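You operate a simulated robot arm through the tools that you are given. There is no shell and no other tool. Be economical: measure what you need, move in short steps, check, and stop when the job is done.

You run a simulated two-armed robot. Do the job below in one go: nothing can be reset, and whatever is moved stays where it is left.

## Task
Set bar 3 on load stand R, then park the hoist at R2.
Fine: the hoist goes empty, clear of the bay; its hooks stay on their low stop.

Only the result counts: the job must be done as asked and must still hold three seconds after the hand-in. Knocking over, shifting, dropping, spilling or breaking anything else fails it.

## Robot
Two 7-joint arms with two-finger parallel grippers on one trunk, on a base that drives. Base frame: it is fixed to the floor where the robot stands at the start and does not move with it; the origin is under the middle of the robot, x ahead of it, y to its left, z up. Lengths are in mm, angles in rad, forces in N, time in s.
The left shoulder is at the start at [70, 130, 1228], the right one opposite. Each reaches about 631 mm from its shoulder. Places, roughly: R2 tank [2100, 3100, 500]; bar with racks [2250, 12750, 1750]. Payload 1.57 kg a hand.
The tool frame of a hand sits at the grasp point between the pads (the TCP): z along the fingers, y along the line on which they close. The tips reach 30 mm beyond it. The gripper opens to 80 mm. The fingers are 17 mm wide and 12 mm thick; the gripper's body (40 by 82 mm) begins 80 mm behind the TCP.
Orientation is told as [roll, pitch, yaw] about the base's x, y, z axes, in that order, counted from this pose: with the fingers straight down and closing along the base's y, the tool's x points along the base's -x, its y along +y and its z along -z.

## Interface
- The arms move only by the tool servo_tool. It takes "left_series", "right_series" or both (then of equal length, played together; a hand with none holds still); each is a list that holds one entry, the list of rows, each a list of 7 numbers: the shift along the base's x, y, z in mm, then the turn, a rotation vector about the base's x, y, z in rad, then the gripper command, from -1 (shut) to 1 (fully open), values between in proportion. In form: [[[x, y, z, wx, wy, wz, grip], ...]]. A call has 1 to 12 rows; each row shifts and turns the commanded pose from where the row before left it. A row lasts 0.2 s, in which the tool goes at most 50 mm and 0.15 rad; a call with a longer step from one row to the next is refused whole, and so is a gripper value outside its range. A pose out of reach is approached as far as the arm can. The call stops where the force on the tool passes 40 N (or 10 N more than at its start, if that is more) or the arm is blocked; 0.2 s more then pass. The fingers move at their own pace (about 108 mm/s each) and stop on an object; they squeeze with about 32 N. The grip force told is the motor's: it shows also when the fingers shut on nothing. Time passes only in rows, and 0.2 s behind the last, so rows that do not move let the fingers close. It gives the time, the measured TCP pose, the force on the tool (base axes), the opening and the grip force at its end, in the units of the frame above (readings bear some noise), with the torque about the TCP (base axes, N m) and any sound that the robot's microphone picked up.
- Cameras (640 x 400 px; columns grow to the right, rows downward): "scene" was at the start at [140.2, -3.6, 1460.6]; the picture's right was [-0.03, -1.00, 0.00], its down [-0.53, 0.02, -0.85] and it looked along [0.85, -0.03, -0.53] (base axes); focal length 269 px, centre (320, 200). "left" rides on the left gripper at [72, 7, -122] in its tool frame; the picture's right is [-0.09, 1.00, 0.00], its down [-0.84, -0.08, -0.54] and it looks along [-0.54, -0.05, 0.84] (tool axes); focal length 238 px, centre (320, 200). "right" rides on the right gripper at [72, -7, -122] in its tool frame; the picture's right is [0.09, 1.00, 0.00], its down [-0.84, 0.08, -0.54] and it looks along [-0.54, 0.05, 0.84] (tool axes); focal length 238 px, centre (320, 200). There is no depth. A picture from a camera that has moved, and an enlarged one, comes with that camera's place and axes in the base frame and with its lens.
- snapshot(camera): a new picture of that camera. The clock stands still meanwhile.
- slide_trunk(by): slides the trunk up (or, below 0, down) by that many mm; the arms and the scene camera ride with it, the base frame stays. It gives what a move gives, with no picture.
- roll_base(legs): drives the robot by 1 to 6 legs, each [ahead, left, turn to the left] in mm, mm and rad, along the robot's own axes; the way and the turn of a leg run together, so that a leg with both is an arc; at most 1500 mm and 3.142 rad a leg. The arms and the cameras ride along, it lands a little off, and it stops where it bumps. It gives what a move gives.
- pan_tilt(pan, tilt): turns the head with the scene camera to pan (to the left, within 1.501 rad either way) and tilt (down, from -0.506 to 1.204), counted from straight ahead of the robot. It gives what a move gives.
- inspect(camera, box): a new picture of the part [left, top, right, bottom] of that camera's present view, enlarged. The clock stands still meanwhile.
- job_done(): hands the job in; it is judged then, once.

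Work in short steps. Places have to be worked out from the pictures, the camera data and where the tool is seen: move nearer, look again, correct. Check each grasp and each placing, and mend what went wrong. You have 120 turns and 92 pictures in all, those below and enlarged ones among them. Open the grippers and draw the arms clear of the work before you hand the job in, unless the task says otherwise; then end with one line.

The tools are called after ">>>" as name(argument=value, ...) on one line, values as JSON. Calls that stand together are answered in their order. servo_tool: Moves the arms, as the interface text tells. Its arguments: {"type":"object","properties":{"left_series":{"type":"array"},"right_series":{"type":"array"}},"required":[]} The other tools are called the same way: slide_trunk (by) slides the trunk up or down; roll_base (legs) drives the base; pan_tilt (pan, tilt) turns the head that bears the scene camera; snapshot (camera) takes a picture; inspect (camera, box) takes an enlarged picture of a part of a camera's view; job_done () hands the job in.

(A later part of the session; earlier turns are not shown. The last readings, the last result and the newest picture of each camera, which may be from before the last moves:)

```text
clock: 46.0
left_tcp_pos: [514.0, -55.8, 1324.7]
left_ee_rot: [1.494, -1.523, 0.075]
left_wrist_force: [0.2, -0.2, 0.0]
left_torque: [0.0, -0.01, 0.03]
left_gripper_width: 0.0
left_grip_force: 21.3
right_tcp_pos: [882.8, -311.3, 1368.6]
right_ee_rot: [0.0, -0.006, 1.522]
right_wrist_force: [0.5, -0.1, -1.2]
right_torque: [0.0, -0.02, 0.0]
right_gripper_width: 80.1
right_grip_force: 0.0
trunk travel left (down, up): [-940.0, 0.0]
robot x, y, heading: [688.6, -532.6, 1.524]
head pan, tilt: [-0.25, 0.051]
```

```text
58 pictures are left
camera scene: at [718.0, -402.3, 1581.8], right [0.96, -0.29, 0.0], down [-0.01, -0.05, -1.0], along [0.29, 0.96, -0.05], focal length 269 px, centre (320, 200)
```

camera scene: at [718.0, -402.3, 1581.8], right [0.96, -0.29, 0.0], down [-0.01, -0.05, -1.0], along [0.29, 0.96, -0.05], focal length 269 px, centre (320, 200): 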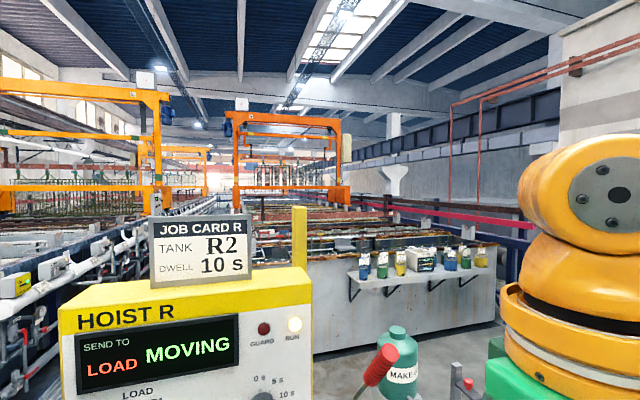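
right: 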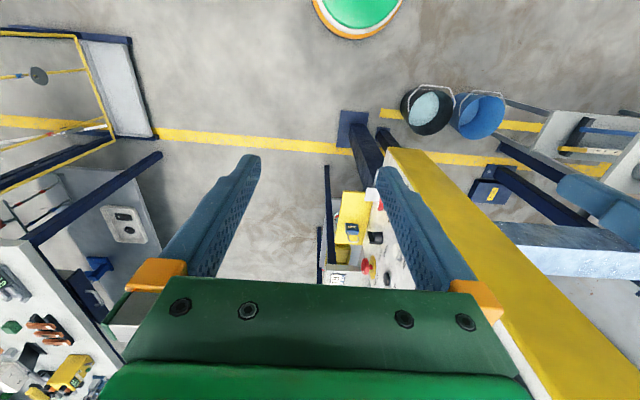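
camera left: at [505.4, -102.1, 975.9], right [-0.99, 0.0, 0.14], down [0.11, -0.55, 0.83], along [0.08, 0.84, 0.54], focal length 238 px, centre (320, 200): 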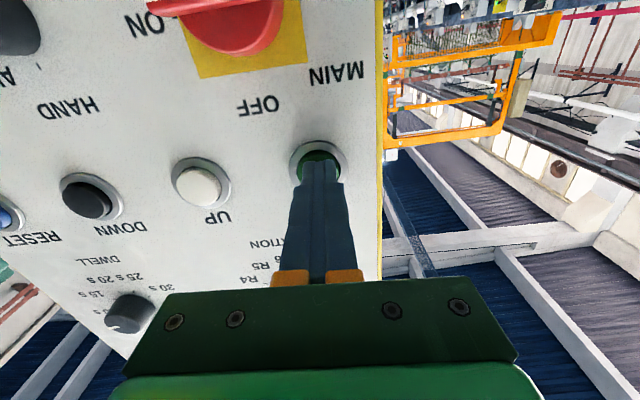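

Still travelling at roughly 0.4 m/s. Waiting on.

>>> servo_tool(left_series=[[[0, 0, 0, 0, 0, 0, -1], [0, 0, 0, 0, 0, 0, -1], [0, 0, 0, 0, 0, 0, -1], [0, 0, 0, 0, 0, 0, -1], [0, 0, 0, 0, 0, 0, -1], [0, 0, 0, 0, 0, 0, -1], [0, 0, 0, 0, 0, 0, -1], [0, 0, 0, 0, 0, 0, -1], [0, 0, 0, 0, 0, 0, -1], [0, 0, 0, 0, 0, 0, -1], [0, 0, 0, 0, 0, 0, -1], [0, 0, 0, 0, 0, 0, -1]]])

>>> servo_tool(left_series=[[[0, 0, 0, 0, 0, 0, -1], [0, 0, 0, 0, 0, 0, -1], [0, 0, 0, 0, 0, 0, -1], [0, 0, 0, 0, 0, 0, -1], [0, 0, 0, 0, 0, 0, -1], [0, 0, 0, 0, 0, 0, -1], [0, 0, 0, 0, 0, 0, -1], [0, 0, 0, 0, 0, 0, -1], [0, 0, 0, 0, 0, 0, -1], [0, 0, 0, 0, 0, 0, -1], [0, 0, 0, 0, 0, 0, -1], [0, 0, 0, 0, 0, 0, -1]]])

>>> servo_tool(left_series=[[[0, 0, 0, 0, 0, 0, -1], [0, 0, 0, 0, 0, 0, -1], [0, 0, 0, 0, 0, 0, -1], [0, 0, 0, 0, 0, 0, -1], [0, 0, 0, 0, 0, 0, -1], [0, 0, 0, 0, 0, 0, -1], [0, 0, 0, 0, 0, 0, -1], [0, 0, 0, 0, 0, 0, -1], [0, 0, 0, 0, 0, 0, -1], [0, 0, 0, 0, 0, 0, -1], [0, 0, 0, 0, 0, 0, -1], [0, 0, 0, 0, 0, 0, -1]]])

>>> servo_tool(left_series=[[[0, 0, 0, 0, 0, 0, -1], [0, 0, 0, 0, 0, 0, -1], [0, 0, 0, 0, 0, 0, -1], [0, 0, 0, 0, 0, 0, -1], [0, 0, 0, 0, 0, 0, -1], [0, 0, 0, 0, 0, 0, -1], [0, 0, 0, 0, 0, 0, -1], [0, 0, 0, 0, 0, 0, -1], [0, 0, 0, 0, 0, 0, -1], [0, 0, 0, 0, 0, 0, -1], [0, 0, 0, 0, 0, 0, -1], [0, 0, 0, 0, 0, 0, -1]]])

>>> snapshot(camera="scene")

```text
clock: 48.6
left_tcp_pos: [513.6, -55.9, 1324.6]
left_ee_rot: [1.493, -1.525, 0.077]
left_wrist_force: [0.2, 0.3, -1.1]
left_torque: [0.01, -0.05, -0.02]
left_gripper_width: 0.0
left_grip_force: 21.5
right_tcp_pos: [883.4, -310.7, 1368.4]
right_ee_rot: [0.002, -0.005, 1.524]
right_wrist_force: [-0.2, 0.3, 0.2]
right_torque: [-0.01, 0.02, -0.01]
right_gripper_width: 80.1
right_grip_force: 0.0
trunk travel left (down, up): [-940.0, 0.0]
robot x, y, heading: [688.7, -539.7, 1.52]
head pan, tilt: [-0.25, 0.051]
```

```text
clock: 51.2
left_tcp_pos: [513.4, -56.7, 1324.1]
left_ee_rot: [1.494, -1.526, 0.074]
left_wrist_force: [-0.2, 0.8, 0.6]
left_torque: [0.02, -0.01, 0.03]
left_gripper_width: 0.1
left_grip_force: 21.5
right_tcp_pos: [883.7, -312.4, 1368.9]
right_ee_rot: [0.002, -0.005, 1.523]
right_wrist_force: [0.3, 0.4, 0.3]
right_torque: [-0.02, 0.0, -0.01]
right_gripper_width: 79.9
right_grip_force: 0.0
trunk travel left (down, up): [-940.0, 0.0]
robot x, y, heading: [690.1, -535.8, 1.522]
head pan, tilt: [-0.25, 0.051]
```

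```text
clock: 53.8
left_tcp_pos: [513.8, -57.4, 1324.5]
left_ee_rot: [1.492, -1.527, 0.075]
left_wrist_force: [0.3, -0.3, 0.4]
left_torque: [-0.04, 0.01, -0.01]
left_gripper_width: 0.0
left_grip_force: 21.4
right_tcp_pos: [884.3, -311.8, 1368.5]
right_ee_rot: [0.001, -0.005, 1.523]
right_wrist_force: [0.1, 0.0, -0.5]
right_torque: [0.0, 0.01, 0.02]
right_gripper_width: 79.7
right_grip_force: 0.0
trunk travel left (down, up): [-940.0, 0.0]
robot x, y, heading: [690.6, -539.8, 1.526]
head pan, tilt: [-0.25, 0.051]
```

```text
clock: 56.4
left_tcp_pos: [513.5, -56.3, 1324.4]
left_ee_rot: [1.492, -1.525, 0.074]
left_wrist_force: [0.5, 0.3, 0.1]
left_torque: [0.01, 0.0, 0.0]
left_gripper_width: 0.0
left_grip_force: 21.1
right_tcp_pos: [882.4, -311.6, 1369.2]
right_ee_rot: [0.001, -0.005, 1.522]
right_wrist_force: [-0.4, -0.3, 0.1]
right_torque: [0.04, -0.04, -0.01]
right_gripper_width: 79.8
right_grip_force: 0.0
trunk travel left (down, up): [-940.0, 0.0]
robot x, y, heading: [689.6, -539.9, 1.519]
head pan, tilt: [-0.25, 0.051]
```

```text
57 pictures are left
camera scene: at [718.0, -402.3, 1581.8], right [0.96, -0.29, 0.0], down [-0.01, -0.05, -1.0], along [0.29, 0.96, -0.05], focal length 269 px, centre (320, 200)
```

scene: 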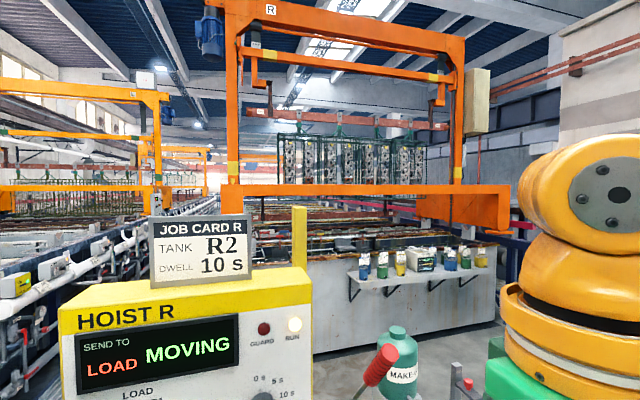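

The gantry with bar 3 is nearly at the near end. Continue waiting.

>>> servo_tool(left_series=[[[0, 0, 0, 0, 0, 0, -1], [0, 0, 0, 0, 0, 0, -1], [0, 0, 0, 0, 0, 0, -1], [0, 0, 0, 0, 0, 0, -1], [0, 0, 0, 0, 0, 0, -1], [0, 0, 0, 0, 0, 0, -1], [0, 0, 0, 0, 0, 0, -1], [0, 0, 0, 0, 0, 0, -1], [0, 0, 0, 0, 0, 0, -1], [0, 0, 0, 0, 0, 0, -1], [0, 0, 0, 0, 0, 0, -1], [0, 0, 0, 0, 0, 0, -1]]])

>>> servo_tool(left_series=[[[0, 0, 0, 0, 0, 0, -1], [0, 0, 0, 0, 0, 0, -1], [0, 0, 0, 0, 0, 0, -1], [0, 0, 0, 0, 0, 0, -1], [0, 0, 0, 0, 0, 0, -1], [0, 0, 0, 0, 0, 0, -1], [0, 0, 0, 0, 0, 0, -1], [0, 0, 0, 0, 0, 0, -1], [0, 0, 0, 0, 0, 0, -1], [0, 0, 0, 0, 0, 0, -1], [0, 0, 0, 0, 0, 0, -1], [0, 0, 0, 0, 0, 0, -1]]])

>>> snapshot(camera="scene")

```text
clock: 59.0
left_tcp_pos: [512.8, -56.9, 1324.2]
left_ee_rot: [1.494, -1.524, 0.075]
left_wrist_force: [-1.0, -0.9, -0.4]
left_torque: [0.0, -0.01, 0.0]
left_gripper_width: 0.0
left_grip_force: 21.4
right_tcp_pos: [883.6, -310.4, 1368.4]
right_ee_rot: [0.001, -0.006, 1.524]
right_wrist_force: [-0.5, 0.0, -0.1]
right_torque: [0.02, 0.01, 0.03]
right_gripper_width: 80.0
right_grip_force: 0.1
trunk travel left (down, up): [-940.0, 0.0]
robot x, y, heading: [691.7, -544.9, 1.526]
head pan, tilt: [-0.25, 0.051]
```

```text
clock: 61.6
left_tcp_pos: [513.6, -56.3, 1324.1]
left_ee_rot: [1.494, -1.525, 0.074]
left_wrist_force: [0.2, 0.1, 0.0]
left_torque: [-0.02, -0.01, 0.01]
left_gripper_width: 0.2
left_grip_force: 20.8
right_tcp_pos: [884.1, -312.8, 1369.4]
right_ee_rot: [0.002, -0.005, 1.524]
right_wrist_force: [-0.6, 0.2, -0.5]
right_torque: [-0.02, 0.0, 0.0]
right_gripper_width: 80.1
right_grip_force: 0.1
trunk travel left (down, up): [-940.0, 0.0]
robot x, y, heading: [690.7, -538.1, 1.526]
head pan, tilt: [-0.25, 0.051]
```

```text
56 pictures are left
camera scene: at [718.0, -402.3, 1581.8], right [0.96, -0.29, 0.0], down [-0.01, -0.05, -1.0], along [0.29, 0.96, -0.05], focal length 269 px, centre (320, 200)
```

scene: 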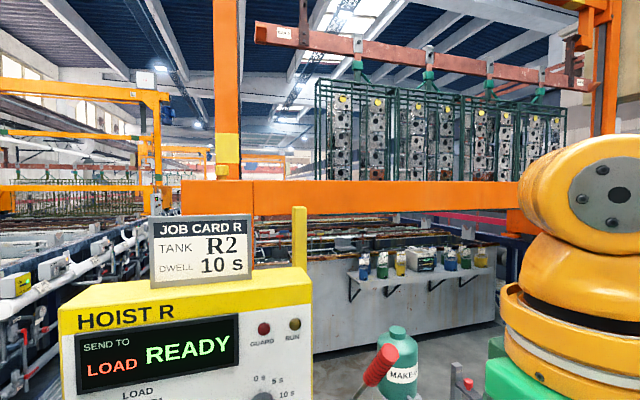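

READY at LOAD: bar 3 hangs at about y≈1000, in front of the tank wall. Before lowering, I look at what lies beneath (the load stand).

>>> pan_tilt(pan=-0.5, tilt=0.45)

>>> snapshot(camera="scene")

>>> pan_tilt(pan=-0.5, tilt=-0.2)

>>> snapshot(camera="scene")

```text
clock: 62.4
left_tcp_pos: [514.4, -56.0, 1324.1]
left_ee_rot: [1.493, -1.527, 0.075]
left_wrist_force: [0.3, -0.2, 0.0]
left_torque: [-0.01, 0.01, 0.0]
left_gripper_width: 0.1
left_grip_force: 20.8
right_tcp_pos: [884.0, -311.2, 1369.3]
right_ee_rot: [0.003, -0.005, 1.525]
right_wrist_force: [0.1, 0.3, 0.7]
right_torque: [0.01, -0.02, 0.0]
right_gripper_width: 80.0
right_grip_force: 0.0
trunk travel left (down, up): [-940.0, 0.0]
robot x, y, heading: [687.8, -537.9, 1.524]
head pan, tilt: [-0.499, 0.45]
```

```text
55 pictures are left
camera scene: at [739.1, -410.9, 1544.8], right [0.86, -0.52, 0.0], down [-0.22, -0.37, -0.9], along [0.47, 0.77, -0.43], focal length 269 px, centre (320, 200)
```

scene: 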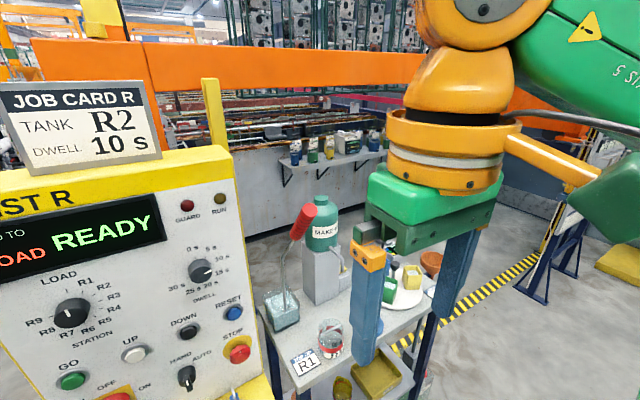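

```text
clock: 63.5
left_tcp_pos: [513.4, -56.4, 1323.3]
left_ee_rot: [1.495, -1.526, 0.074]
left_wrist_force: [0.3, 0.3, -0.2]
left_torque: [0.01, -0.01, 0.0]
left_gripper_width: 0.3
left_grip_force: 21.5
right_tcp_pos: [884.0, -311.4, 1368.5]
right_ee_rot: [0.001, -0.006, 1.523]
right_wrist_force: [0.6, 0.3, 0.8]
right_torque: [-0.02, 0.0, 0.01]
right_gripper_width: 80.0
right_grip_force: 0.0
trunk travel left (down, up): [-940.0, 0.0]
robot x, y, heading: [688.3, -540.6, 1.526]
head pan, tilt: [-0.499, -0.201]
```

```text
54 pictures are left
camera scene: at [734.6, -418.3, 1603.8], right [0.86, -0.52, 0.0], down [0.1, 0.17, -0.98], along [0.51, 0.84, 0.2], focal length 269 px, centre (320, 200)
```

scene: 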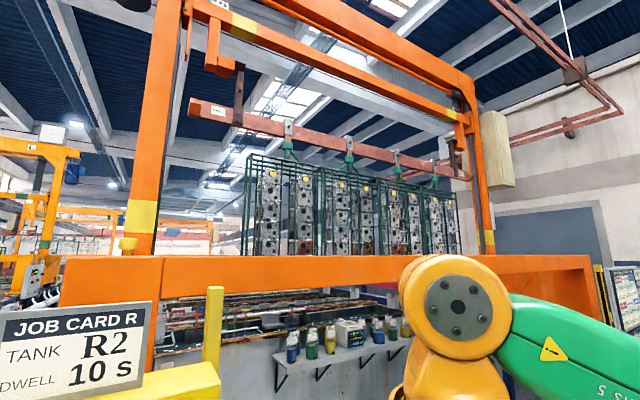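

The bay is mostly hidden by the arm and desk. I'll back off a little and shift right to see the load stand under the bar before lowering.

>>> roll_base(legs=[[-150, 0, 0], [0, -600, 0]])

>>> pan_tilt(pan=0.0, tilt=0.25)

>>> snapshot(camera="scene")

```text
clock: 67.9
left_tcp_pos: [1112.9, -235.6, 1324.5]
left_ee_rot: [1.489, -1.528, 0.084]
left_wrist_force: [-0.9, 0.2, 0.0]
left_torque: [-0.02, 0.01, -0.01]
left_gripper_width: 0.0
left_grip_force: 21.1
right_tcp_pos: [1483.3, -488.9, 1368.9]
right_ee_rot: [0.0, -0.005, 1.529]
right_wrist_force: [0.8, 0.3, -0.5]
right_torque: [0.0, 0.0, 0.03]
right_gripper_width: 79.8
right_grip_force: 0.0
trunk travel left (down, up): [-940.0, 0.0]
robot x, y, heading: [1291.1, -714.6, 1.531]
head pan, tilt: [-0.499, -0.201]
```

```text
clock: 68.8
left_tcp_pos: [1115.3, -236.9, 1324.4]
left_ee_rot: [1.497, -1.526, 0.078]
left_wrist_force: [0.6, -0.9, -1.0]
left_torque: [0.0, 0.0, -0.01]
left_gripper_width: 0.1
left_grip_force: 21.2
right_tcp_pos: [1486.8, -487.9, 1368.5]
right_ee_rot: [0.002, -0.006, 1.531]
right_wrist_force: [0.9, 0.5, 0.2]
right_torque: [0.02, 0.0, -0.01]
right_gripper_width: 79.9
right_grip_force: 0.0
trunk travel left (down, up): [-940.0, 0.0]
robot x, y, heading: [1290.9, -717.8, 1.533]
head pan, tilt: [0.0, 0.25]
```

```text
53 pictures are left
camera scene: at [1298.9, -574.9, 1563.5], right [1.0, -0.04, 0.0], down [-0.01, -0.25, -0.97], along [0.04, 0.97, -0.25], focal length 269 px, centre (320, 200)
```

scene: 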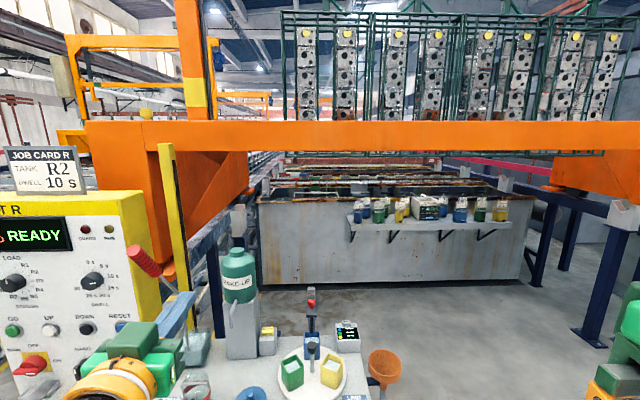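

The load stand has its two saddled trestles, empty and clear beneath the bar. I'll lower the trunk and return to the desk to press DOWN.

>>> slide_trunk(by=-280)

>>> roll_base(legs=[[0, 535, 0], [150, 0, 0]])

>>> snapshot(camera="scene")

>>> snapshot(camera="left")

```text
clock: 71.6
left_tcp_pos: [1115.3, -235.1, 1045.6]
left_ee_rot: [1.494, -1.526, 0.08]
left_wrist_force: [-1.2, -0.1, -0.3]
left_torque: [0.02, 0.0, 0.04]
left_gripper_width: 0.0
left_grip_force: 21.2
right_tcp_pos: [1485.5, -489.7, 1089.4]
right_ee_rot: [0.001, -0.004, 1.529]
right_wrist_force: [0.0, -0.4, 0.6]
right_torque: [0.0, 0.02, -0.03]
right_gripper_width: 79.9
right_grip_force: 0.0
trunk travel left (down, up): [-660.0, 280.0]
robot x, y, heading: [1290.4, -718.6, 1.528]
head pan, tilt: [0.0, 0.25]
```

```text
clock: 75.6
left_tcp_pos: [609.2, -64.6, 1044.7]
left_ee_rot: [1.527, -1.526, 0.042]
left_wrist_force: [-0.2, 0.5, 0.0]
left_torque: [-0.01, -0.03, 0.01]
left_gripper_width: 0.1
left_grip_force: 21.7
right_tcp_pos: [979.3, -319.9, 1090.3]
right_ee_rot: [0.001, -0.008, 1.525]
right_wrist_force: [0.4, -1.3, -0.1]
right_torque: [0.01, 0.0, 0.04]
right_gripper_width: 80.0
right_grip_force: 0.0
trunk travel left (down, up): [-660.0, 280.0]
robot x, y, heading: [784.0, -544.0, 1.53]
head pan, tilt: [0.0, 0.25]
```

```text
52 pictures are left
camera scene: at [792.0, -405.3, 1283.6], right [1.0, -0.04, 0.0], down [-0.01, -0.25, -0.97], along [0.04, 0.97, -0.25], focal length 269 px, centre (320, 200)
```

scene: 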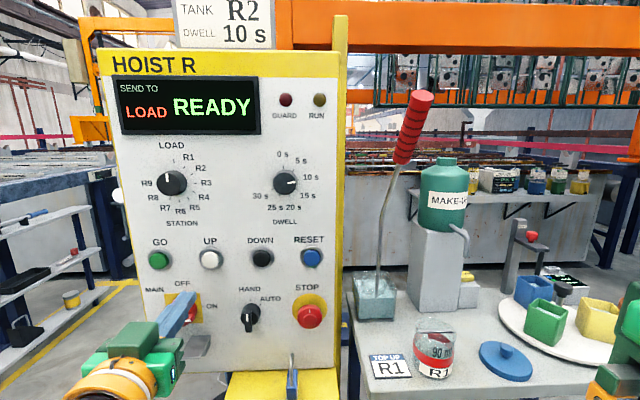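

```text
51 pictures are left
camera left: at [600.9, -187.6, 972.9], right [-0.99, 0.0, 0.14], down [0.11, -0.54, 0.83], along [0.08, 0.84, 0.54], focal length 238 px, centre (320, 200)
```

left: 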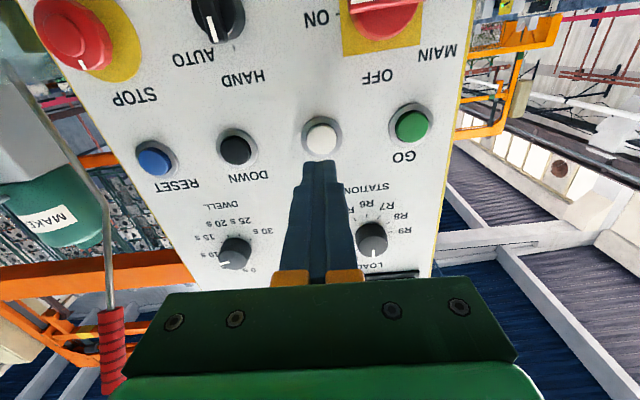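

Left hand sits before UP; DOWN is about 97 mm to the right. I shift there, staying back, and check the alignment.

>>> servo_tool(left_series=[[[33, 0, 2, 0, 0, 0, -1], [33, 0, 2, 0, 0, 0, -1], [32, 0, 2, 0, 0, 0, -1], [0, 40, 0, 0, 0, 0, -1], [0, 40, 0, 0, 0, 0, -1], [0, 0, 0, 0, 0, 0, -1]]])

>>> snapshot(camera="left")

>>> inspect(camera="scene", box=[130, 200, 340, 340])

```text
clock: 77.0
left_tcp_pos: [707.6, 18.2, 1050.2]
left_ee_rot: [1.516, -1.527, 0.053]
left_wrist_force: [0.3, -0.5, 0.2]
left_torque: [0.01, 0.02, -0.01]
left_gripper_width: 0.0
left_grip_force: 21.3
right_tcp_pos: [980.2, -318.3, 1088.8]
right_ee_rot: [0.003, -0.004, 1.525]
right_wrist_force: [0.2, -0.2, 0.7]
right_torque: [0.01, -0.01, -0.02]
right_gripper_width: 80.0
right_grip_force: 0.0
trunk travel left (down, up): [-660.0, 280.0]
robot x, y, heading: [784.8, -547.3, 1.526]
head pan, tilt: [0.0, 0.25]
```

```text
50 pictures are left
camera left: at [698.3, -104.8, 977.9], right [-0.99, 0.0, 0.14], down [0.11, -0.54, 0.83], along [0.08, 0.84, 0.53], focal length 238 px, centre (320, 200)
```

left: 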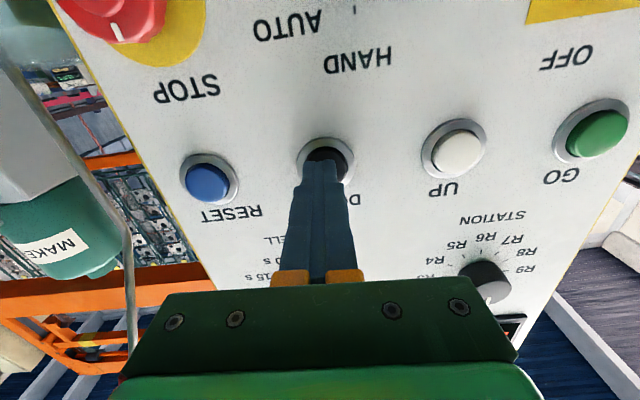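

```text
2.86 times, centred on (235, 270) of scene
camera zoom: at [792.1, -404.2, 1283.5], right [1.0, -0.04, 0.0], down [-0.01, -0.25, -0.97], along [0.04, 0.97, -0.25], focal length 769 px, centre (563, 0)
```

zoom: 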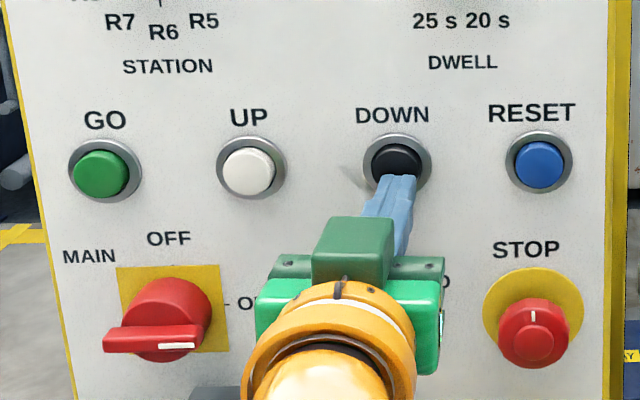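

Aligned with DOWN. Push.

>>> servo_tool(left_series=[[[-1, 8, 1, 0, 0, 0, -1], [0, 5, 0, 0, 0, 0, -1], [0, 5, 0, 0, 0, 0, -1], [0, 5, 0, 0, 0, 0, -1], [0, 5, 0, 0, 0, 0, -1], [0, 5, 0, 0, 0, 0, -1], [0, 5, 0, 0, 0, 0, -1], [0, 5, 0, 0, 0, 0, -1]]])

>>> snapshot(camera="scene")

```text
clock: 78.3
left_tcp_pos: [707.4, 34.4, 1055.2]
left_ee_rot: [1.583, -1.527, -0.015]
left_wrist_force: [-1.4, -29.9, -6.4]
left_torque: [-0.21, 0.01, 0.01]
left_gripper_width: 0.0
left_grip_force: 20.9
right_tcp_pos: [977.9, -329.2, 1092.4]
right_ee_rot: [0.002, -0.016, 1.528]
right_wrist_force: [-0.4, 0.0, -0.1]
right_torque: [-0.02, -0.03, 0.01]
right_gripper_width: 79.9
right_grip_force: 0.1
trunk travel left (down, up): [-660.0, 280.0]
robot x, y, heading: [782.1, -550.6, 1.53]
head pan, tilt: [0.0, 0.25]
heard: click
stopped in row 6 (left hand): the force on the tool passed its limit at 43 N (the readings are from after the stop); the commanded pose is now the measured one
```

```text
48 pictures are left
camera scene: at [790.9, -417.2, 1285.0], right [1.0, -0.04, 0.0], down [-0.01, -0.24, -0.97], along [0.04, 0.97, -0.24], focal length 269 px, centre (320, 200)
```

scene: 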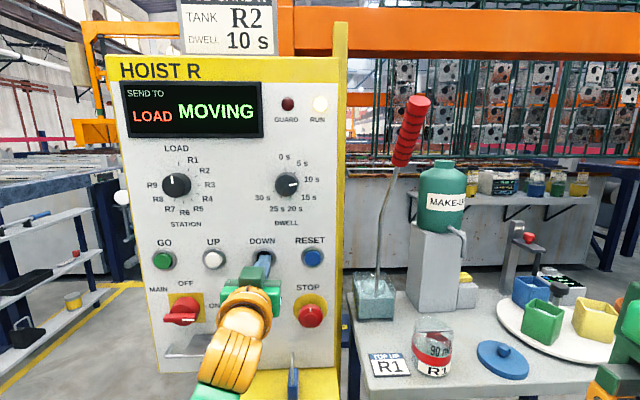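

It's lowering. I hold a moment and watch.

>>> servo_tool(left_series=[[[0, -40, 0, 0, 0, 0, -1], [0, -30, 0, 0, 0, 0, -1], [0, 0, 0, 0, 0, 0, -1], [0, 0, 0, 0, 0, 0, -1], [0, 0, 0, 0, 0, 0, -1], [0, 0, 0, 0, 0, 0, -1]]])

>>> snapshot(camera="scene")

```text
clock: 79.7
left_tcp_pos: [708.0, -23.7, 1048.0]
left_ee_rot: [1.368, -1.526, 0.2]
left_wrist_force: [-0.2, -0.3, -0.3]
left_torque: [0.01, 0.02, 0.04]
left_gripper_width: 0.0
left_grip_force: 21.5
right_tcp_pos: [980.5, -319.3, 1088.3]
right_ee_rot: [0.001, -0.006, 1.525]
right_wrist_force: [0.6, 0.1, 0.8]
right_torque: [0.03, -0.03, -0.02]
right_gripper_width: 80.1
right_grip_force: 0.0
trunk travel left (down, up): [-660.0, 280.0]
robot x, y, heading: [780.9, -542.6, 1.526]
head pan, tilt: [0.0, 0.25]
```

```text
47 pictures are left
camera scene: at [792.0, -403.8, 1283.4], right [1.0, -0.04, 0.0], down [-0.01, -0.25, -0.97], along [0.04, 0.97, -0.25], focal length 269 px, centre (320, 200)
```

scene: 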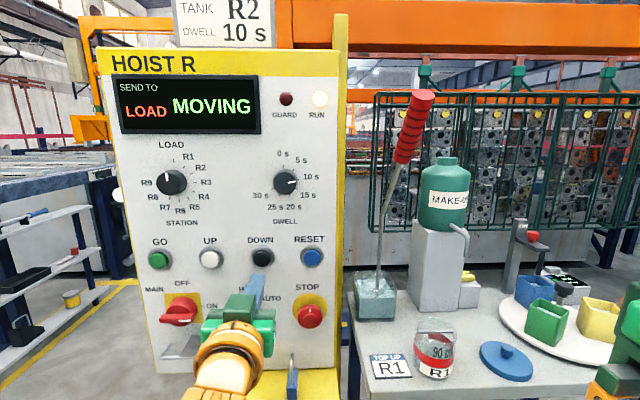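

Latched: it keeps lowering. I wait for it to stop.

>>> servo_tool(left_series=[[[0, 0, 0, 0, 0, 0, -1], [0, 0, 0, 0, 0, 0, -1], [0, 0, 0, 0, 0, 0, -1], [0, 0, 0, 0, 0, 0, -1], [0, 0, 0, 0, 0, 0, -1], [0, 0, 0, 0, 0, 0, -1], [0, 0, 0, 0, 0, 0, -1], [0, 0, 0, 0, 0, 0, -1], [0, 0, 0, 0, 0, 0, -1], [0, 0, 0, 0, 0, 0, -1], [0, 0, 0, 0, 0, 0, -1], [0, 0, 0, 0, 0, 0, -1]]])

>>> servo_tool(left_series=[[[0, 0, 0, 0, 0, 0, -1], [0, 0, 0, 0, 0, 0, -1], [0, 0, 0, 0, 0, 0, -1], [0, 0, 0, 0, 0, 0, -1], [0, 0, 0, 0, 0, 0, -1], [0, 0, 0, 0, 0, 0, -1], [0, 0, 0, 0, 0, 0, -1], [0, 0, 0, 0, 0, 0, -1], [0, 0, 0, 0, 0, 0, -1], [0, 0, 0, 0, 0, 0, -1], [0, 0, 0, 0, 0, 0, -1], [0, 0, 0, 0, 0, 0, -1]]])

>>> snapshot(camera="scene")

```text
clock: 82.3
left_tcp_pos: [708.3, -25.2, 1047.7]
left_ee_rot: [1.374, -1.527, 0.195]
left_wrist_force: [0.7, 0.4, -0.3]
left_torque: [0.01, 0.0, -0.03]
left_gripper_width: 0.2
left_grip_force: 21.5
right_tcp_pos: [978.6, -319.5, 1089.5]
right_ee_rot: [0.002, -0.005, 1.526]
right_wrist_force: [-0.1, -0.7, 0.0]
right_torque: [0.01, 0.02, -0.02]
right_gripper_width: 79.8
right_grip_force: 0.0
trunk travel left (down, up): [-660.0, 280.0]
robot x, y, heading: [786.0, -546.9, 1.528]
head pan, tilt: [0.0, 0.25]
```

```text
clock: 84.9
left_tcp_pos: [707.7, -24.7, 1047.5]
left_ee_rot: [1.375, -1.525, 0.194]
left_wrist_force: [-0.3, -0.4, -0.3]
left_torque: [0.0, 0.01, 0.02]
left_gripper_width: 0.2
left_grip_force: 21.4
right_tcp_pos: [980.3, -318.3, 1089.2]
right_ee_rot: [0.003, -0.006, 1.526]
right_wrist_force: [-0.3, 0.1, -0.3]
right_torque: [0.01, 0.01, -0.01]
right_gripper_width: 79.8
right_grip_force: 0.1
trunk travel left (down, up): [-660.0, 280.0]
robot x, y, heading: [790.0, -545.4, 1.526]
head pan, tilt: [0.0, 0.25]
```

```text
46 pictures are left
camera scene: at [792.0, -404.2, 1283.4], right [1.0, -0.04, 0.0], down [-0.01, -0.25, -0.97], along [0.04, 0.97, -0.25], focal length 269 px, centre (320, 200)
```

scene: 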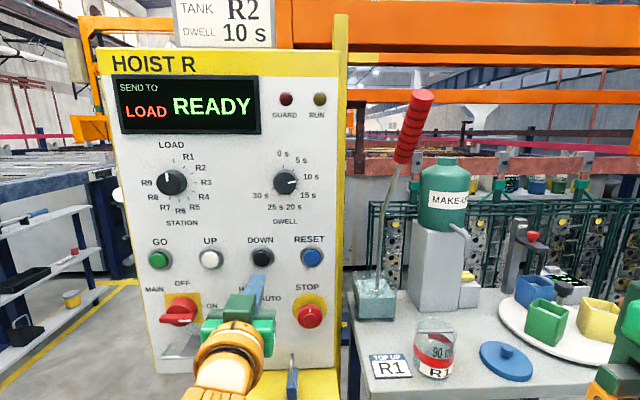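

READY again with the bar down. I raise the trunk to check that it's seated and the hooks are free of its posts.

>>> slide_trunk(by=280)

>>> pan_tilt(pan=-0.35, tilt=0.1)

>>> snapshot(camera="scene")

>>> inspect(camera="scene", box=[210, 140, 370, 240])

```text
clock: 87.8
left_tcp_pos: [708.0, -23.9, 1327.6]
left_ee_rot: [1.375, -1.523, 0.193]
left_wrist_force: [0.4, 0.4, -0.1]
left_torque: [-0.01, 0.02, 0.02]
left_gripper_width: 0.0
left_grip_force: 21.5
right_tcp_pos: [980.5, -319.5, 1367.5]
right_ee_rot: [0.002, -0.006, 1.526]
right_wrist_force: [-0.9, 0.2, -0.1]
right_torque: [-0.01, 0.0, 0.0]
right_gripper_width: 80.2
right_grip_force: 0.1
trunk travel left (down, up): [-940.0, 0.0]
robot x, y, heading: [784.1, -544.5, 1.523]
head pan, tilt: [0.0, 0.25]
```

```text
clock: 88.6
left_tcp_pos: [708.3, -23.6, 1327.8]
left_ee_rot: [1.376, -1.525, 0.193]
left_wrist_force: [0.7, 0.0, -1.2]
left_torque: [0.02, 0.0, -0.01]
left_gripper_width: 0.0
left_grip_force: 21.4
right_tcp_pos: [981.1, -319.3, 1368.5]
right_ee_rot: [0.002, -0.003, 1.525]
right_wrist_force: [-0.2, -0.2, -0.4]
right_torque: [-0.02, 0.01, -0.02]
right_gripper_width: 79.9
right_grip_force: 0.1
trunk travel left (down, up): [-940.0, 0.0]
robot x, y, heading: [780.9, -549.1, 1.524]
head pan, tilt: [-0.351, 0.099]
```

```text
45 pictures are left
camera scene: at [823.3, -412.5, 1577.3], right [0.92, -0.38, 0.0], down [-0.04, -0.09, -0.99], along [0.38, 0.92, -0.1], focal length 269 px, centre (320, 200)
```

scene: 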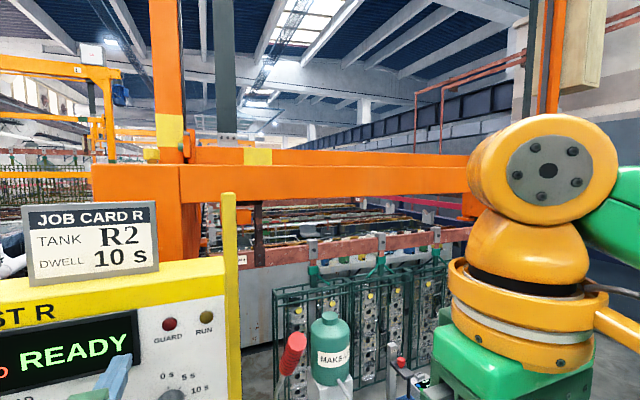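

```text
4.00 times, centred on (290, 190) of scene
camera zoom: at [823.3, -412.5, 1577.3], right [0.92, -0.38, 0.0], down [-0.04, -0.09, -0.99], along [0.38, 0.92, -0.1], focal length 1076 px, centre (440, 240)
```

zoom: 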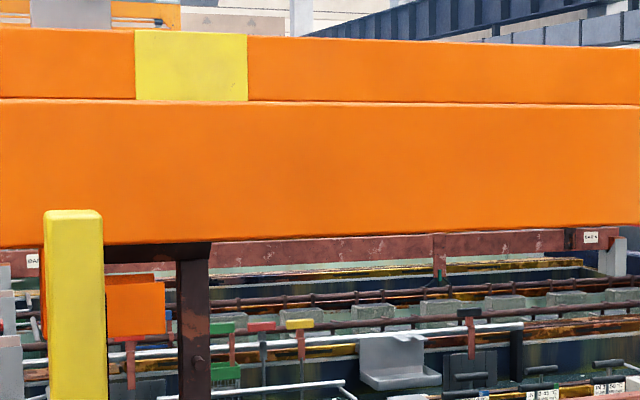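

The hook lips sit below the bar's posts with a visible gap, so bar 3 is on the stand and the hooks are free. Next is the STATION knob to R2: I lower to knob height, open the left gripper and move in front of it.

>>> slide_trunk(by=-130)

>>> servo_tool(left_series=[[[-38, -10, 0, 0, 0, 0, 1], [-38, -10, 0, 0, 0, 0, 1], [-38, 0, 0, 0, 0, 0, 1], [-36, 0, 0, 0, 0, 0, 1], [0, 0, 0, 0, 0, 0, 1]]])

>>> snapshot(camera="left")

>>> pan_tilt(pan=0.3, tilt=0.4)

>>> snapshot(camera="scene")

```text
clock: 90.2
left_tcp_pos: [708.7, -23.9, 1198.9]
left_ee_rot: [1.376, -1.525, 0.194]
left_wrist_force: [0.5, -0.7, 0.0]
left_torque: [-0.01, -0.01, -0.02]
left_gripper_width: 0.2
left_grip_force: 21.2
right_tcp_pos: [979.0, -319.4, 1239.6]
right_ee_rot: [0.001, -0.007, 1.525]
right_wrist_force: [0.7, 0.3, -0.5]
right_torque: [-0.01, 0.02, 0.0]
right_gripper_width: 79.9
right_grip_force: 0.2
trunk travel left (down, up): [-810.0, 130.0]
robot x, y, heading: [786.7, -546.6, 1.529]
head pan, tilt: [-0.351, 0.099]
```

```text
clock: 91.4
left_tcp_pos: [556.0, -46.5, 1196.8]
left_ee_rot: [1.39, -1.523, 0.183]
left_wrist_force: [-0.7, -0.3, -0.6]
left_torque: [0.01, 0.02, 0.0]
left_gripper_width: 80.1
left_grip_force: 0.1
right_tcp_pos: [981.0, -318.9, 1237.9]
right_ee_rot: [0.002, -0.004, 1.526]
right_wrist_force: [-0.6, -0.4, 0.3]
right_torque: [-0.02, -0.02, 0.01]
right_gripper_width: 79.9
right_grip_force: 0.1
trunk travel left (down, up): [-810.0, 130.0]
robot x, y, heading: [786.4, -547.0, 1.528]
head pan, tilt: [-0.351, 0.099]
```

```text
43 pictures are left
camera left: at [547.2, -168.3, 1126.7], right [-0.99, 0.0, 0.14], down [0.12, -0.54, 0.84], along [0.08, 0.84, 0.53], focal length 238 px, centre (320, 200)
```

left: 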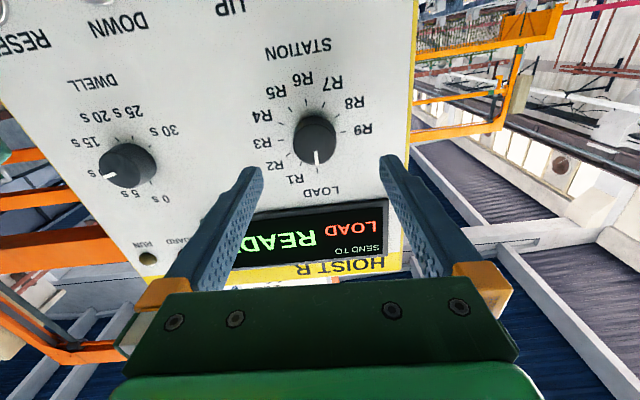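

```text
clock: 92.4
left_tcp_pos: [556.3, -44.8, 1197.0]
left_ee_rot: [1.377, -1.525, 0.192]
left_wrist_force: [-1.3, -0.5, -0.4]
left_torque: [0.0, 0.0, 0.0]
left_gripper_width: 79.8
left_grip_force: 0.0
right_tcp_pos: [979.2, -318.4, 1239.0]
right_ee_rot: [0.002, -0.006, 1.525]
right_wrist_force: [-0.4, -0.3, 0.4]
right_torque: [-0.02, 0.0, 0.01]
right_gripper_width: 79.9
right_grip_force: 0.1
trunk travel left (down, up): [-810.0, 130.0]
robot x, y, heading: [786.5, -545.0, 1.525]
head pan, tilt: [0.3, 0.4]
```

```text
42 pictures are left
camera scene: at [764.3, -407.9, 1419.5], right [0.97, 0.25, 0.0], down [0.1, -0.38, -0.92], along [-0.23, 0.89, -0.39], focal length 269 px, centre (320, 200)
```

scene: 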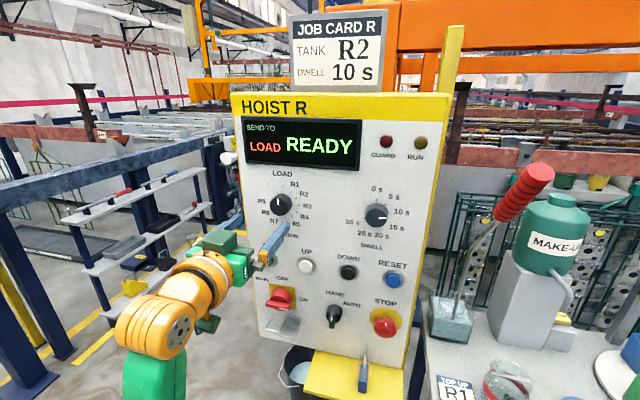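

The knob centre is at about (561, 60, 1199). I advance with open fingers to straddle it.

>>> servo_tool(left_series=[[[5, 30, 2, 0, 0, 0, 1], [0, 30, 0, 0, 0, 0, 1], [0, 10, 0, 0, 0, 0, 1], [0, 0, 0, 0, 0, 0, 1]]])

>>> snapshot(camera="left")

>>> inspect(camera="scene", box=[200, 150, 360, 280])

```text
clock: 93.4
left_tcp_pos: [562.0, 27.5, 1199.3]
left_ee_rot: [1.386, -1.526, 0.186]
left_wrist_force: [-0.2, -0.7, 0.4]
left_torque: [-0.03, 0.0, -0.06]
left_gripper_width: 80.0
left_grip_force: 0.0
right_tcp_pos: [979.8, -319.6, 1239.1]
right_ee_rot: [0.003, -0.005, 1.525]
right_wrist_force: [0.1, 0.1, -0.5]
right_torque: [-0.03, 0.04, -0.02]
right_gripper_width: 79.8
right_grip_force: 0.0
trunk travel left (down, up): [-810.0, 130.0]
robot x, y, heading: [784.6, -548.7, 1.526]
head pan, tilt: [0.3, 0.4]
```

```text
41 pictures are left
camera left: at [552.8, -95.6, 1129.2], right [-0.99, 0.0, 0.14], down [0.11, -0.54, 0.84], along [0.07, 0.84, 0.53], focal length 238 px, centre (320, 200)
```

left: 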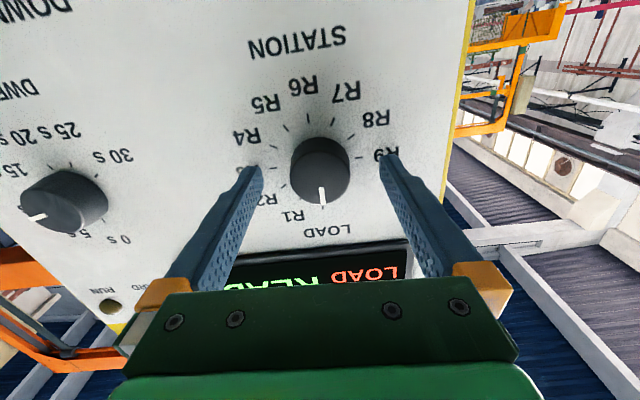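

```text
3.08 times, centred on (280, 215) of scene
camera zoom: at [764.4, -408.1, 1419.4], right [0.97, 0.25, 0.0], down [0.1, -0.38, -0.92], along [-0.23, 0.89, -0.39], focal length 828 px, centre (443, 154)
```

zoom: 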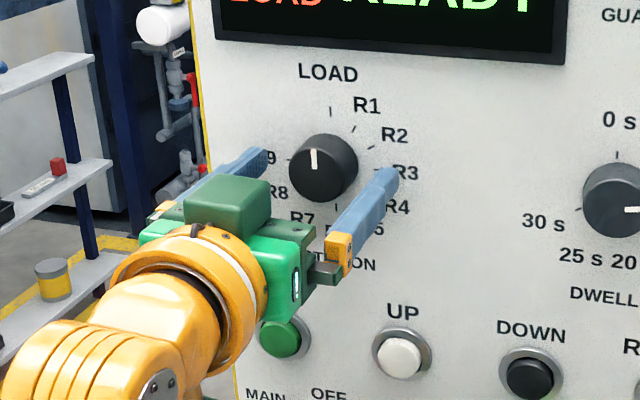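

The fingers straddle the knob evenly. I advance 16 mm more and close.

>>> servo_tool(left_series=[[[0, 5, 0, 0, 0, 0, 1], [0, 5, 0, 0, 0, 0, 1], [0, 5, 0, 0, 0, 0, 1], [0, 0, 0, 0, 0, 0, 0], [0, 0, 0, 0, 0, 0, -0.5], [0, 0, 0, 0, 0, 0, -1], [0, 0, 0, 0, 0, 0, -1], [0, 0, 0, 0, 0, 0, -1]]])

>>> snapshot(camera="left")

```text
clock: 95.2
left_tcp_pos: [561.9, 34.7, 1202.8]
left_ee_rot: [1.521, -1.526, 0.049]
left_wrist_force: [-3.0, -8.9, 3.3]
left_torque: [0.11, 0.06, 0.34]
left_gripper_width: 41.4
left_grip_force: 44.7
right_tcp_pos: [979.7, -325.8, 1241.4]
right_ee_rot: [0.002, -0.009, 1.526]
right_wrist_force: [-0.4, 0.6, 0.3]
right_torque: [0.0, 0.02, 0.02]
right_gripper_width: 80.1
right_grip_force: 0.0
trunk travel left (down, up): [-810.0, 130.0]
robot x, y, heading: [785.7, -544.9, 1.526]
head pan, tilt: [0.3, 0.4]
```

```text
39 pictures are left
camera left: at [553.0, -87.8, 1131.3], right [-0.99, 0.0, 0.14], down [0.11, -0.54, 0.83], along [0.07, 0.84, 0.54], focal length 238 px, centre (320, 200)
```

left: 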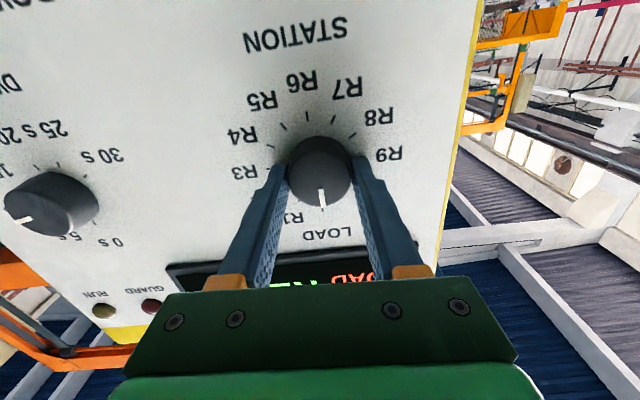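

Gripped at 41 mm. The tips just touch the panel, so I ease back 4 mm and turn clockwise by 72° (two detents).

>>> servo_tool(left_series=[[[0, -4, -1, 0, 0, 0, -1], [0, 0, 0, 0, 0.14, 0, -1], [0, 0, 0, 0, 0.14, 0, -1], [0, 0, 0, 0, 0.14, 0, -1], [0, 0, 0, 0, 0.14, 0, -1], [0, 0, 0, 0, 0.14, 0, -1], [0, 0, 0, 0, 0.14, 0, -1], [0, 0, 0, 0, 0.14, 0, -1], [0, 0, 0, 0, 0.14, 0, -1], [0, 0, 0, 0, 0.14, 0, -1], [0, 0, 0, 0, 0, 0, -1]]])

>>> inspect(camera="scene", box=[200, 100, 400, 250])

```text
clock: 97.6
left_tcp_pos: [564.6, 34.8, 1200.9]
left_ee_rot: [1.57, -0.261, 0.009]
left_wrist_force: [-1.2, 12.4, 27.1]
left_torque: [0.95, 0.05, -0.53]
left_gripper_width: 41.1
left_grip_force: 45.1
right_tcp_pos: [981.5, -320.4, 1238.3]
right_ee_rot: [0.003, -0.005, 1.524]
right_wrist_force: [0.5, 0.8, -0.4]
right_torque: [0.03, -0.01, 0.0]
right_gripper_width: 79.9
right_grip_force: 0.1
trunk travel left (down, up): [-810.0, 130.0]
robot x, y, heading: [785.1, -544.1, 1.523]
head pan, tilt: [0.3, 0.4]
```

```text
2.67 times, centred on (300, 175) of scene
camera zoom: at [767.1, -409.5, 1419.7], right [0.97, 0.25, 0.0], down [0.1, -0.38, -0.92], along [-0.23, 0.89, -0.39], focal length 717 px, centre (373, 267)
```

zoom: 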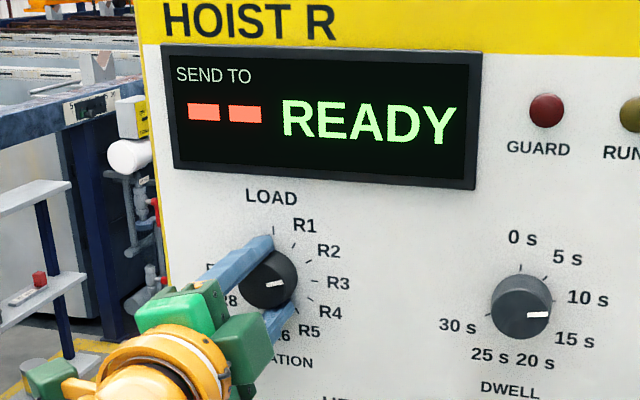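

The display shows "--": the knob is between R2 and R3 (spacing is 30°, so R2 = 60°). I turn back 12°.

>>> servo_tool(left_series=[[[0, 0, 0, 0, -0.11, 0, -1], [0, 0, 0, 0, -0.105, 0, -1], [0, 0, 0, 0, 0, 0, -1], [0, 0, 0, 0, 0, 0, -1]]])

>>> inspect(camera="scene", box=[200, 100, 400, 250])

```text
clock: 98.6
left_tcp_pos: [563.5, 33.3, 1201.3]
left_ee_rot: [1.572, -0.481, 0.006]
left_wrist_force: [-3.4, 14.6, 32.8]
left_torque: [0.66, 0.07, 0.74]
left_gripper_width: 41.5
left_grip_force: 45.3
right_tcp_pos: [980.9, -320.8, 1239.0]
right_ee_rot: [0.003, -0.009, 1.526]
right_wrist_force: [0.2, -0.1, 1.1]
right_torque: [0.0, -0.01, -0.04]
right_gripper_width: 79.9
right_grip_force: 0.0
trunk travel left (down, up): [-810.0, 130.0]
robot x, y, heading: [783.7, -547.2, 1.522]
head pan, tilt: [0.3, 0.4]
```

```text
2.67 times, centred on (300, 175) of scene
camera zoom: at [766.3, -410.2, 1419.8], right [0.97, 0.25, 0.0], down [0.1, -0.37, -0.92], along [-0.23, 0.89, -0.39], focal length 717 px, centre (373, 267)
```

zoom: 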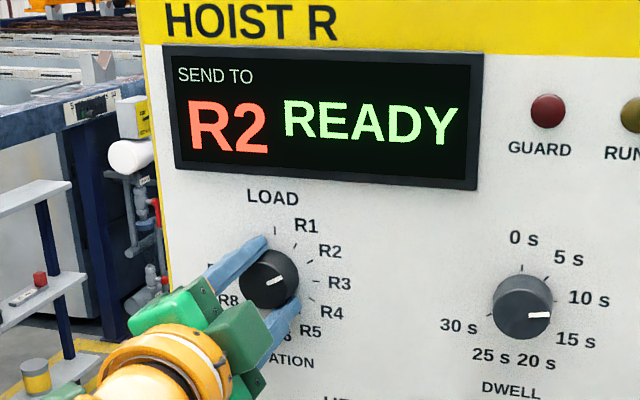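

SEND TO R2 is set. I open, withdraw, turn the wrist back and check that the setting holds.

>>> servo_tool(left_series=[[[0, 0, 0, 0, 0, 0, 0.5], [0, 0, 0, 0, 0, 0, 0.8], [0, -20, 0, 0, 0, 0, 0.8], [0, -40, 0, 0, 0, 0, 0.8], [0, -30, 0, 0, -0.13, 0, 0], [0, 0, 0, 0, -0.13, 0, -1], [0, 0, 0, 0, -0.13, 0, -1], [0, 0, 0, 0, -0.13, 0, -1], [0, 0, 0, 0, -0.13, 0, -1], [0, 0, 0, 0, -0.13, 0, -1], [0, 0, 0, 0, -0.13, 0, -1], [0, 0, 0, 0, -0.13, 0, -1]]])

>>> slide_trunk(by=-150)

>>> pan_tilt(pan=0.2, tilt=0.2)

>>> snapshot(camera="scene")

>>> snapshot(camera="left")

```text
clock: 101.2
left_tcp_pos: [561.6, -51.1, 1198.3]
left_ee_rot: [1.377, -1.521, 0.193]
left_wrist_force: [0.6, -0.5, -0.6]
left_torque: [-0.01, 0.01, -0.02]
left_gripper_width: 0.0
left_grip_force: 21.2
right_tcp_pos: [979.5, -319.3, 1238.6]
right_ee_rot: [0.002, -0.005, 1.526]
right_wrist_force: [-0.7, -0.3, -0.3]
right_torque: [-0.01, 0.0, -0.01]
right_gripper_width: 80.2
right_grip_force: 0.1
trunk travel left (down, up): [-810.0, 130.0]
robot x, y, heading: [785.9, -547.9, 1.526]
head pan, tilt: [0.3, 0.4]
```

```text
clock: 102.9
left_tcp_pos: [561.2, -52.5, 1050.1]
left_ee_rot: [1.393, -1.521, 0.176]
left_wrist_force: [0.2, -0.1, 0.2]
left_torque: [-0.01, 0.01, 0.0]
left_gripper_width: 0.1
left_grip_force: 21.1
right_tcp_pos: [980.3, -319.7, 1089.5]
right_ee_rot: [0.002, -0.005, 1.527]
right_wrist_force: [-0.5, 0.0, 0.2]
right_torque: [-0.02, 0.03, -0.02]
right_gripper_width: 79.9
right_grip_force: 0.0
trunk travel left (down, up): [-660.0, 280.0]
robot x, y, heading: [783.5, -549.0, 1.525]
head pan, tilt: [0.3, 0.4]
```

```text
clock: 103.7
left_tcp_pos: [561.9, -53.6, 1049.3]
left_ee_rot: [1.393, -1.518, 0.176]
left_wrist_force: [-0.6, -0.7, 0.2]
left_torque: [-0.01, 0.01, 0.0]
left_gripper_width: 0.1
left_grip_force: 21.2
right_tcp_pos: [979.2, -318.7, 1087.9]
right_ee_rot: [0.003, -0.006, 1.524]
right_wrist_force: [-1.3, 0.5, 0.4]
right_torque: [0.02, -0.03, 0.01]
right_gripper_width: 80.0
right_grip_force: 0.0
trunk travel left (down, up): [-660.0, 280.0]
robot x, y, heading: [788.4, -542.9, 1.529]
head pan, tilt: [0.201, 0.201]
```

```text
36 pictures are left
camera scene: at [773.2, -405.5, 1287.9], right [0.99, 0.16, 0.0], down [0.03, -0.2, -0.98], along [-0.15, 0.97, -0.2], focal length 269 px, centre (320, 200)
```

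scene: 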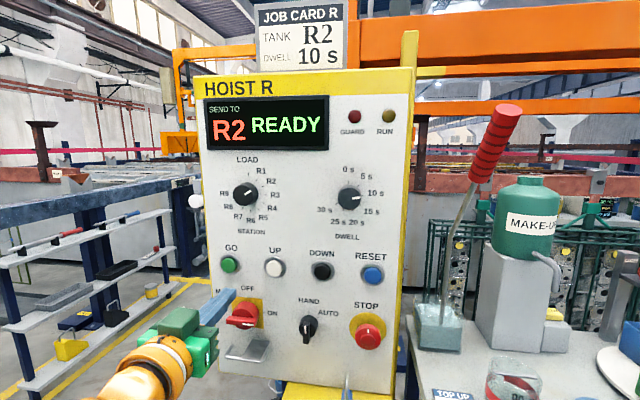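

```text
35 pictures are left
camera left: at [552.7, -175.6, 978.3], right [-0.99, 0.0, 0.14], down [0.12, -0.53, 0.84], along [0.08, 0.85, 0.53], focal length 238 px, centre (320, 200)
```

left: 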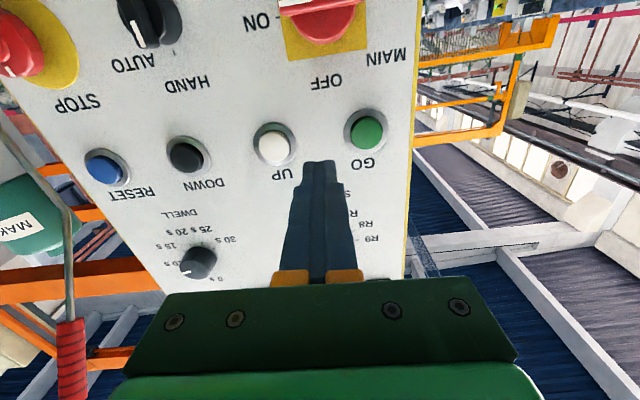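

R2 is held and the hoist is READY in HAND. I move to GO (x≈514) and press.

>>> servo_tool(left_series=[[[-24, 0, 0, 0, 0, 0, -1], [-24, 0, 0, 0, 0, 0, -1], [0, 35, 0, 0, 0, 0, -1], [0, 35, 0, 0, 0, 0, -1], [0, 6, 0, 0, 0, 0, -1], [0, 5, 0, 0, 0, 0, -1], [0, 5, 0, 0, 0, 0, -1], [0, 5, 0, 0, 0, 0, -1], [0, 5, 0, 0, 0, 0, -1], [0, 5, 0, 0, 0, 0, -1], [0, 5, 0, 0, 0, 0, -1]]])

>>> snapshot(camera="scene")

```text
clock: 105.8
left_tcp_pos: [511.5, 33.9, 1054.4]
left_ee_rot: [1.47, -1.52, 0.104]
left_wrist_force: [3.2, -28.4, -7.1]
left_torque: [-0.17, -0.18, -0.08]
left_gripper_width: 0.0
left_grip_force: 21.1
right_tcp_pos: [980.4, -329.8, 1090.7]
right_ee_rot: [0.005, -0.016, 1.528]
right_wrist_force: [0.7, 0.5, 0.7]
right_torque: [-0.03, 0.0, -0.02]
right_gripper_width: 79.8
right_grip_force: 0.0
trunk travel left (down, up): [-660.0, 280.0]
robot x, y, heading: [785.4, -548.7, 1.531]
head pan, tilt: [0.201, 0.201]
heard: click
stopped in row 10 (left hand): the force on the tool passed its limit at 42 N (the readings are from after the stop); the commanded pose is now the measured one
```

```text
34 pictures are left
camera scene: at [773.5, -419.0, 1289.6], right [0.99, 0.16, 0.0], down [0.03, -0.19, -0.98], along [-0.16, 0.97, -0.19], focal length 269 px, centre (320, 200)
```

scene: 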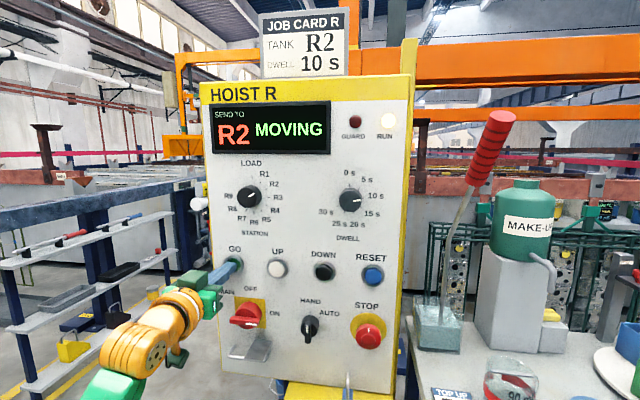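

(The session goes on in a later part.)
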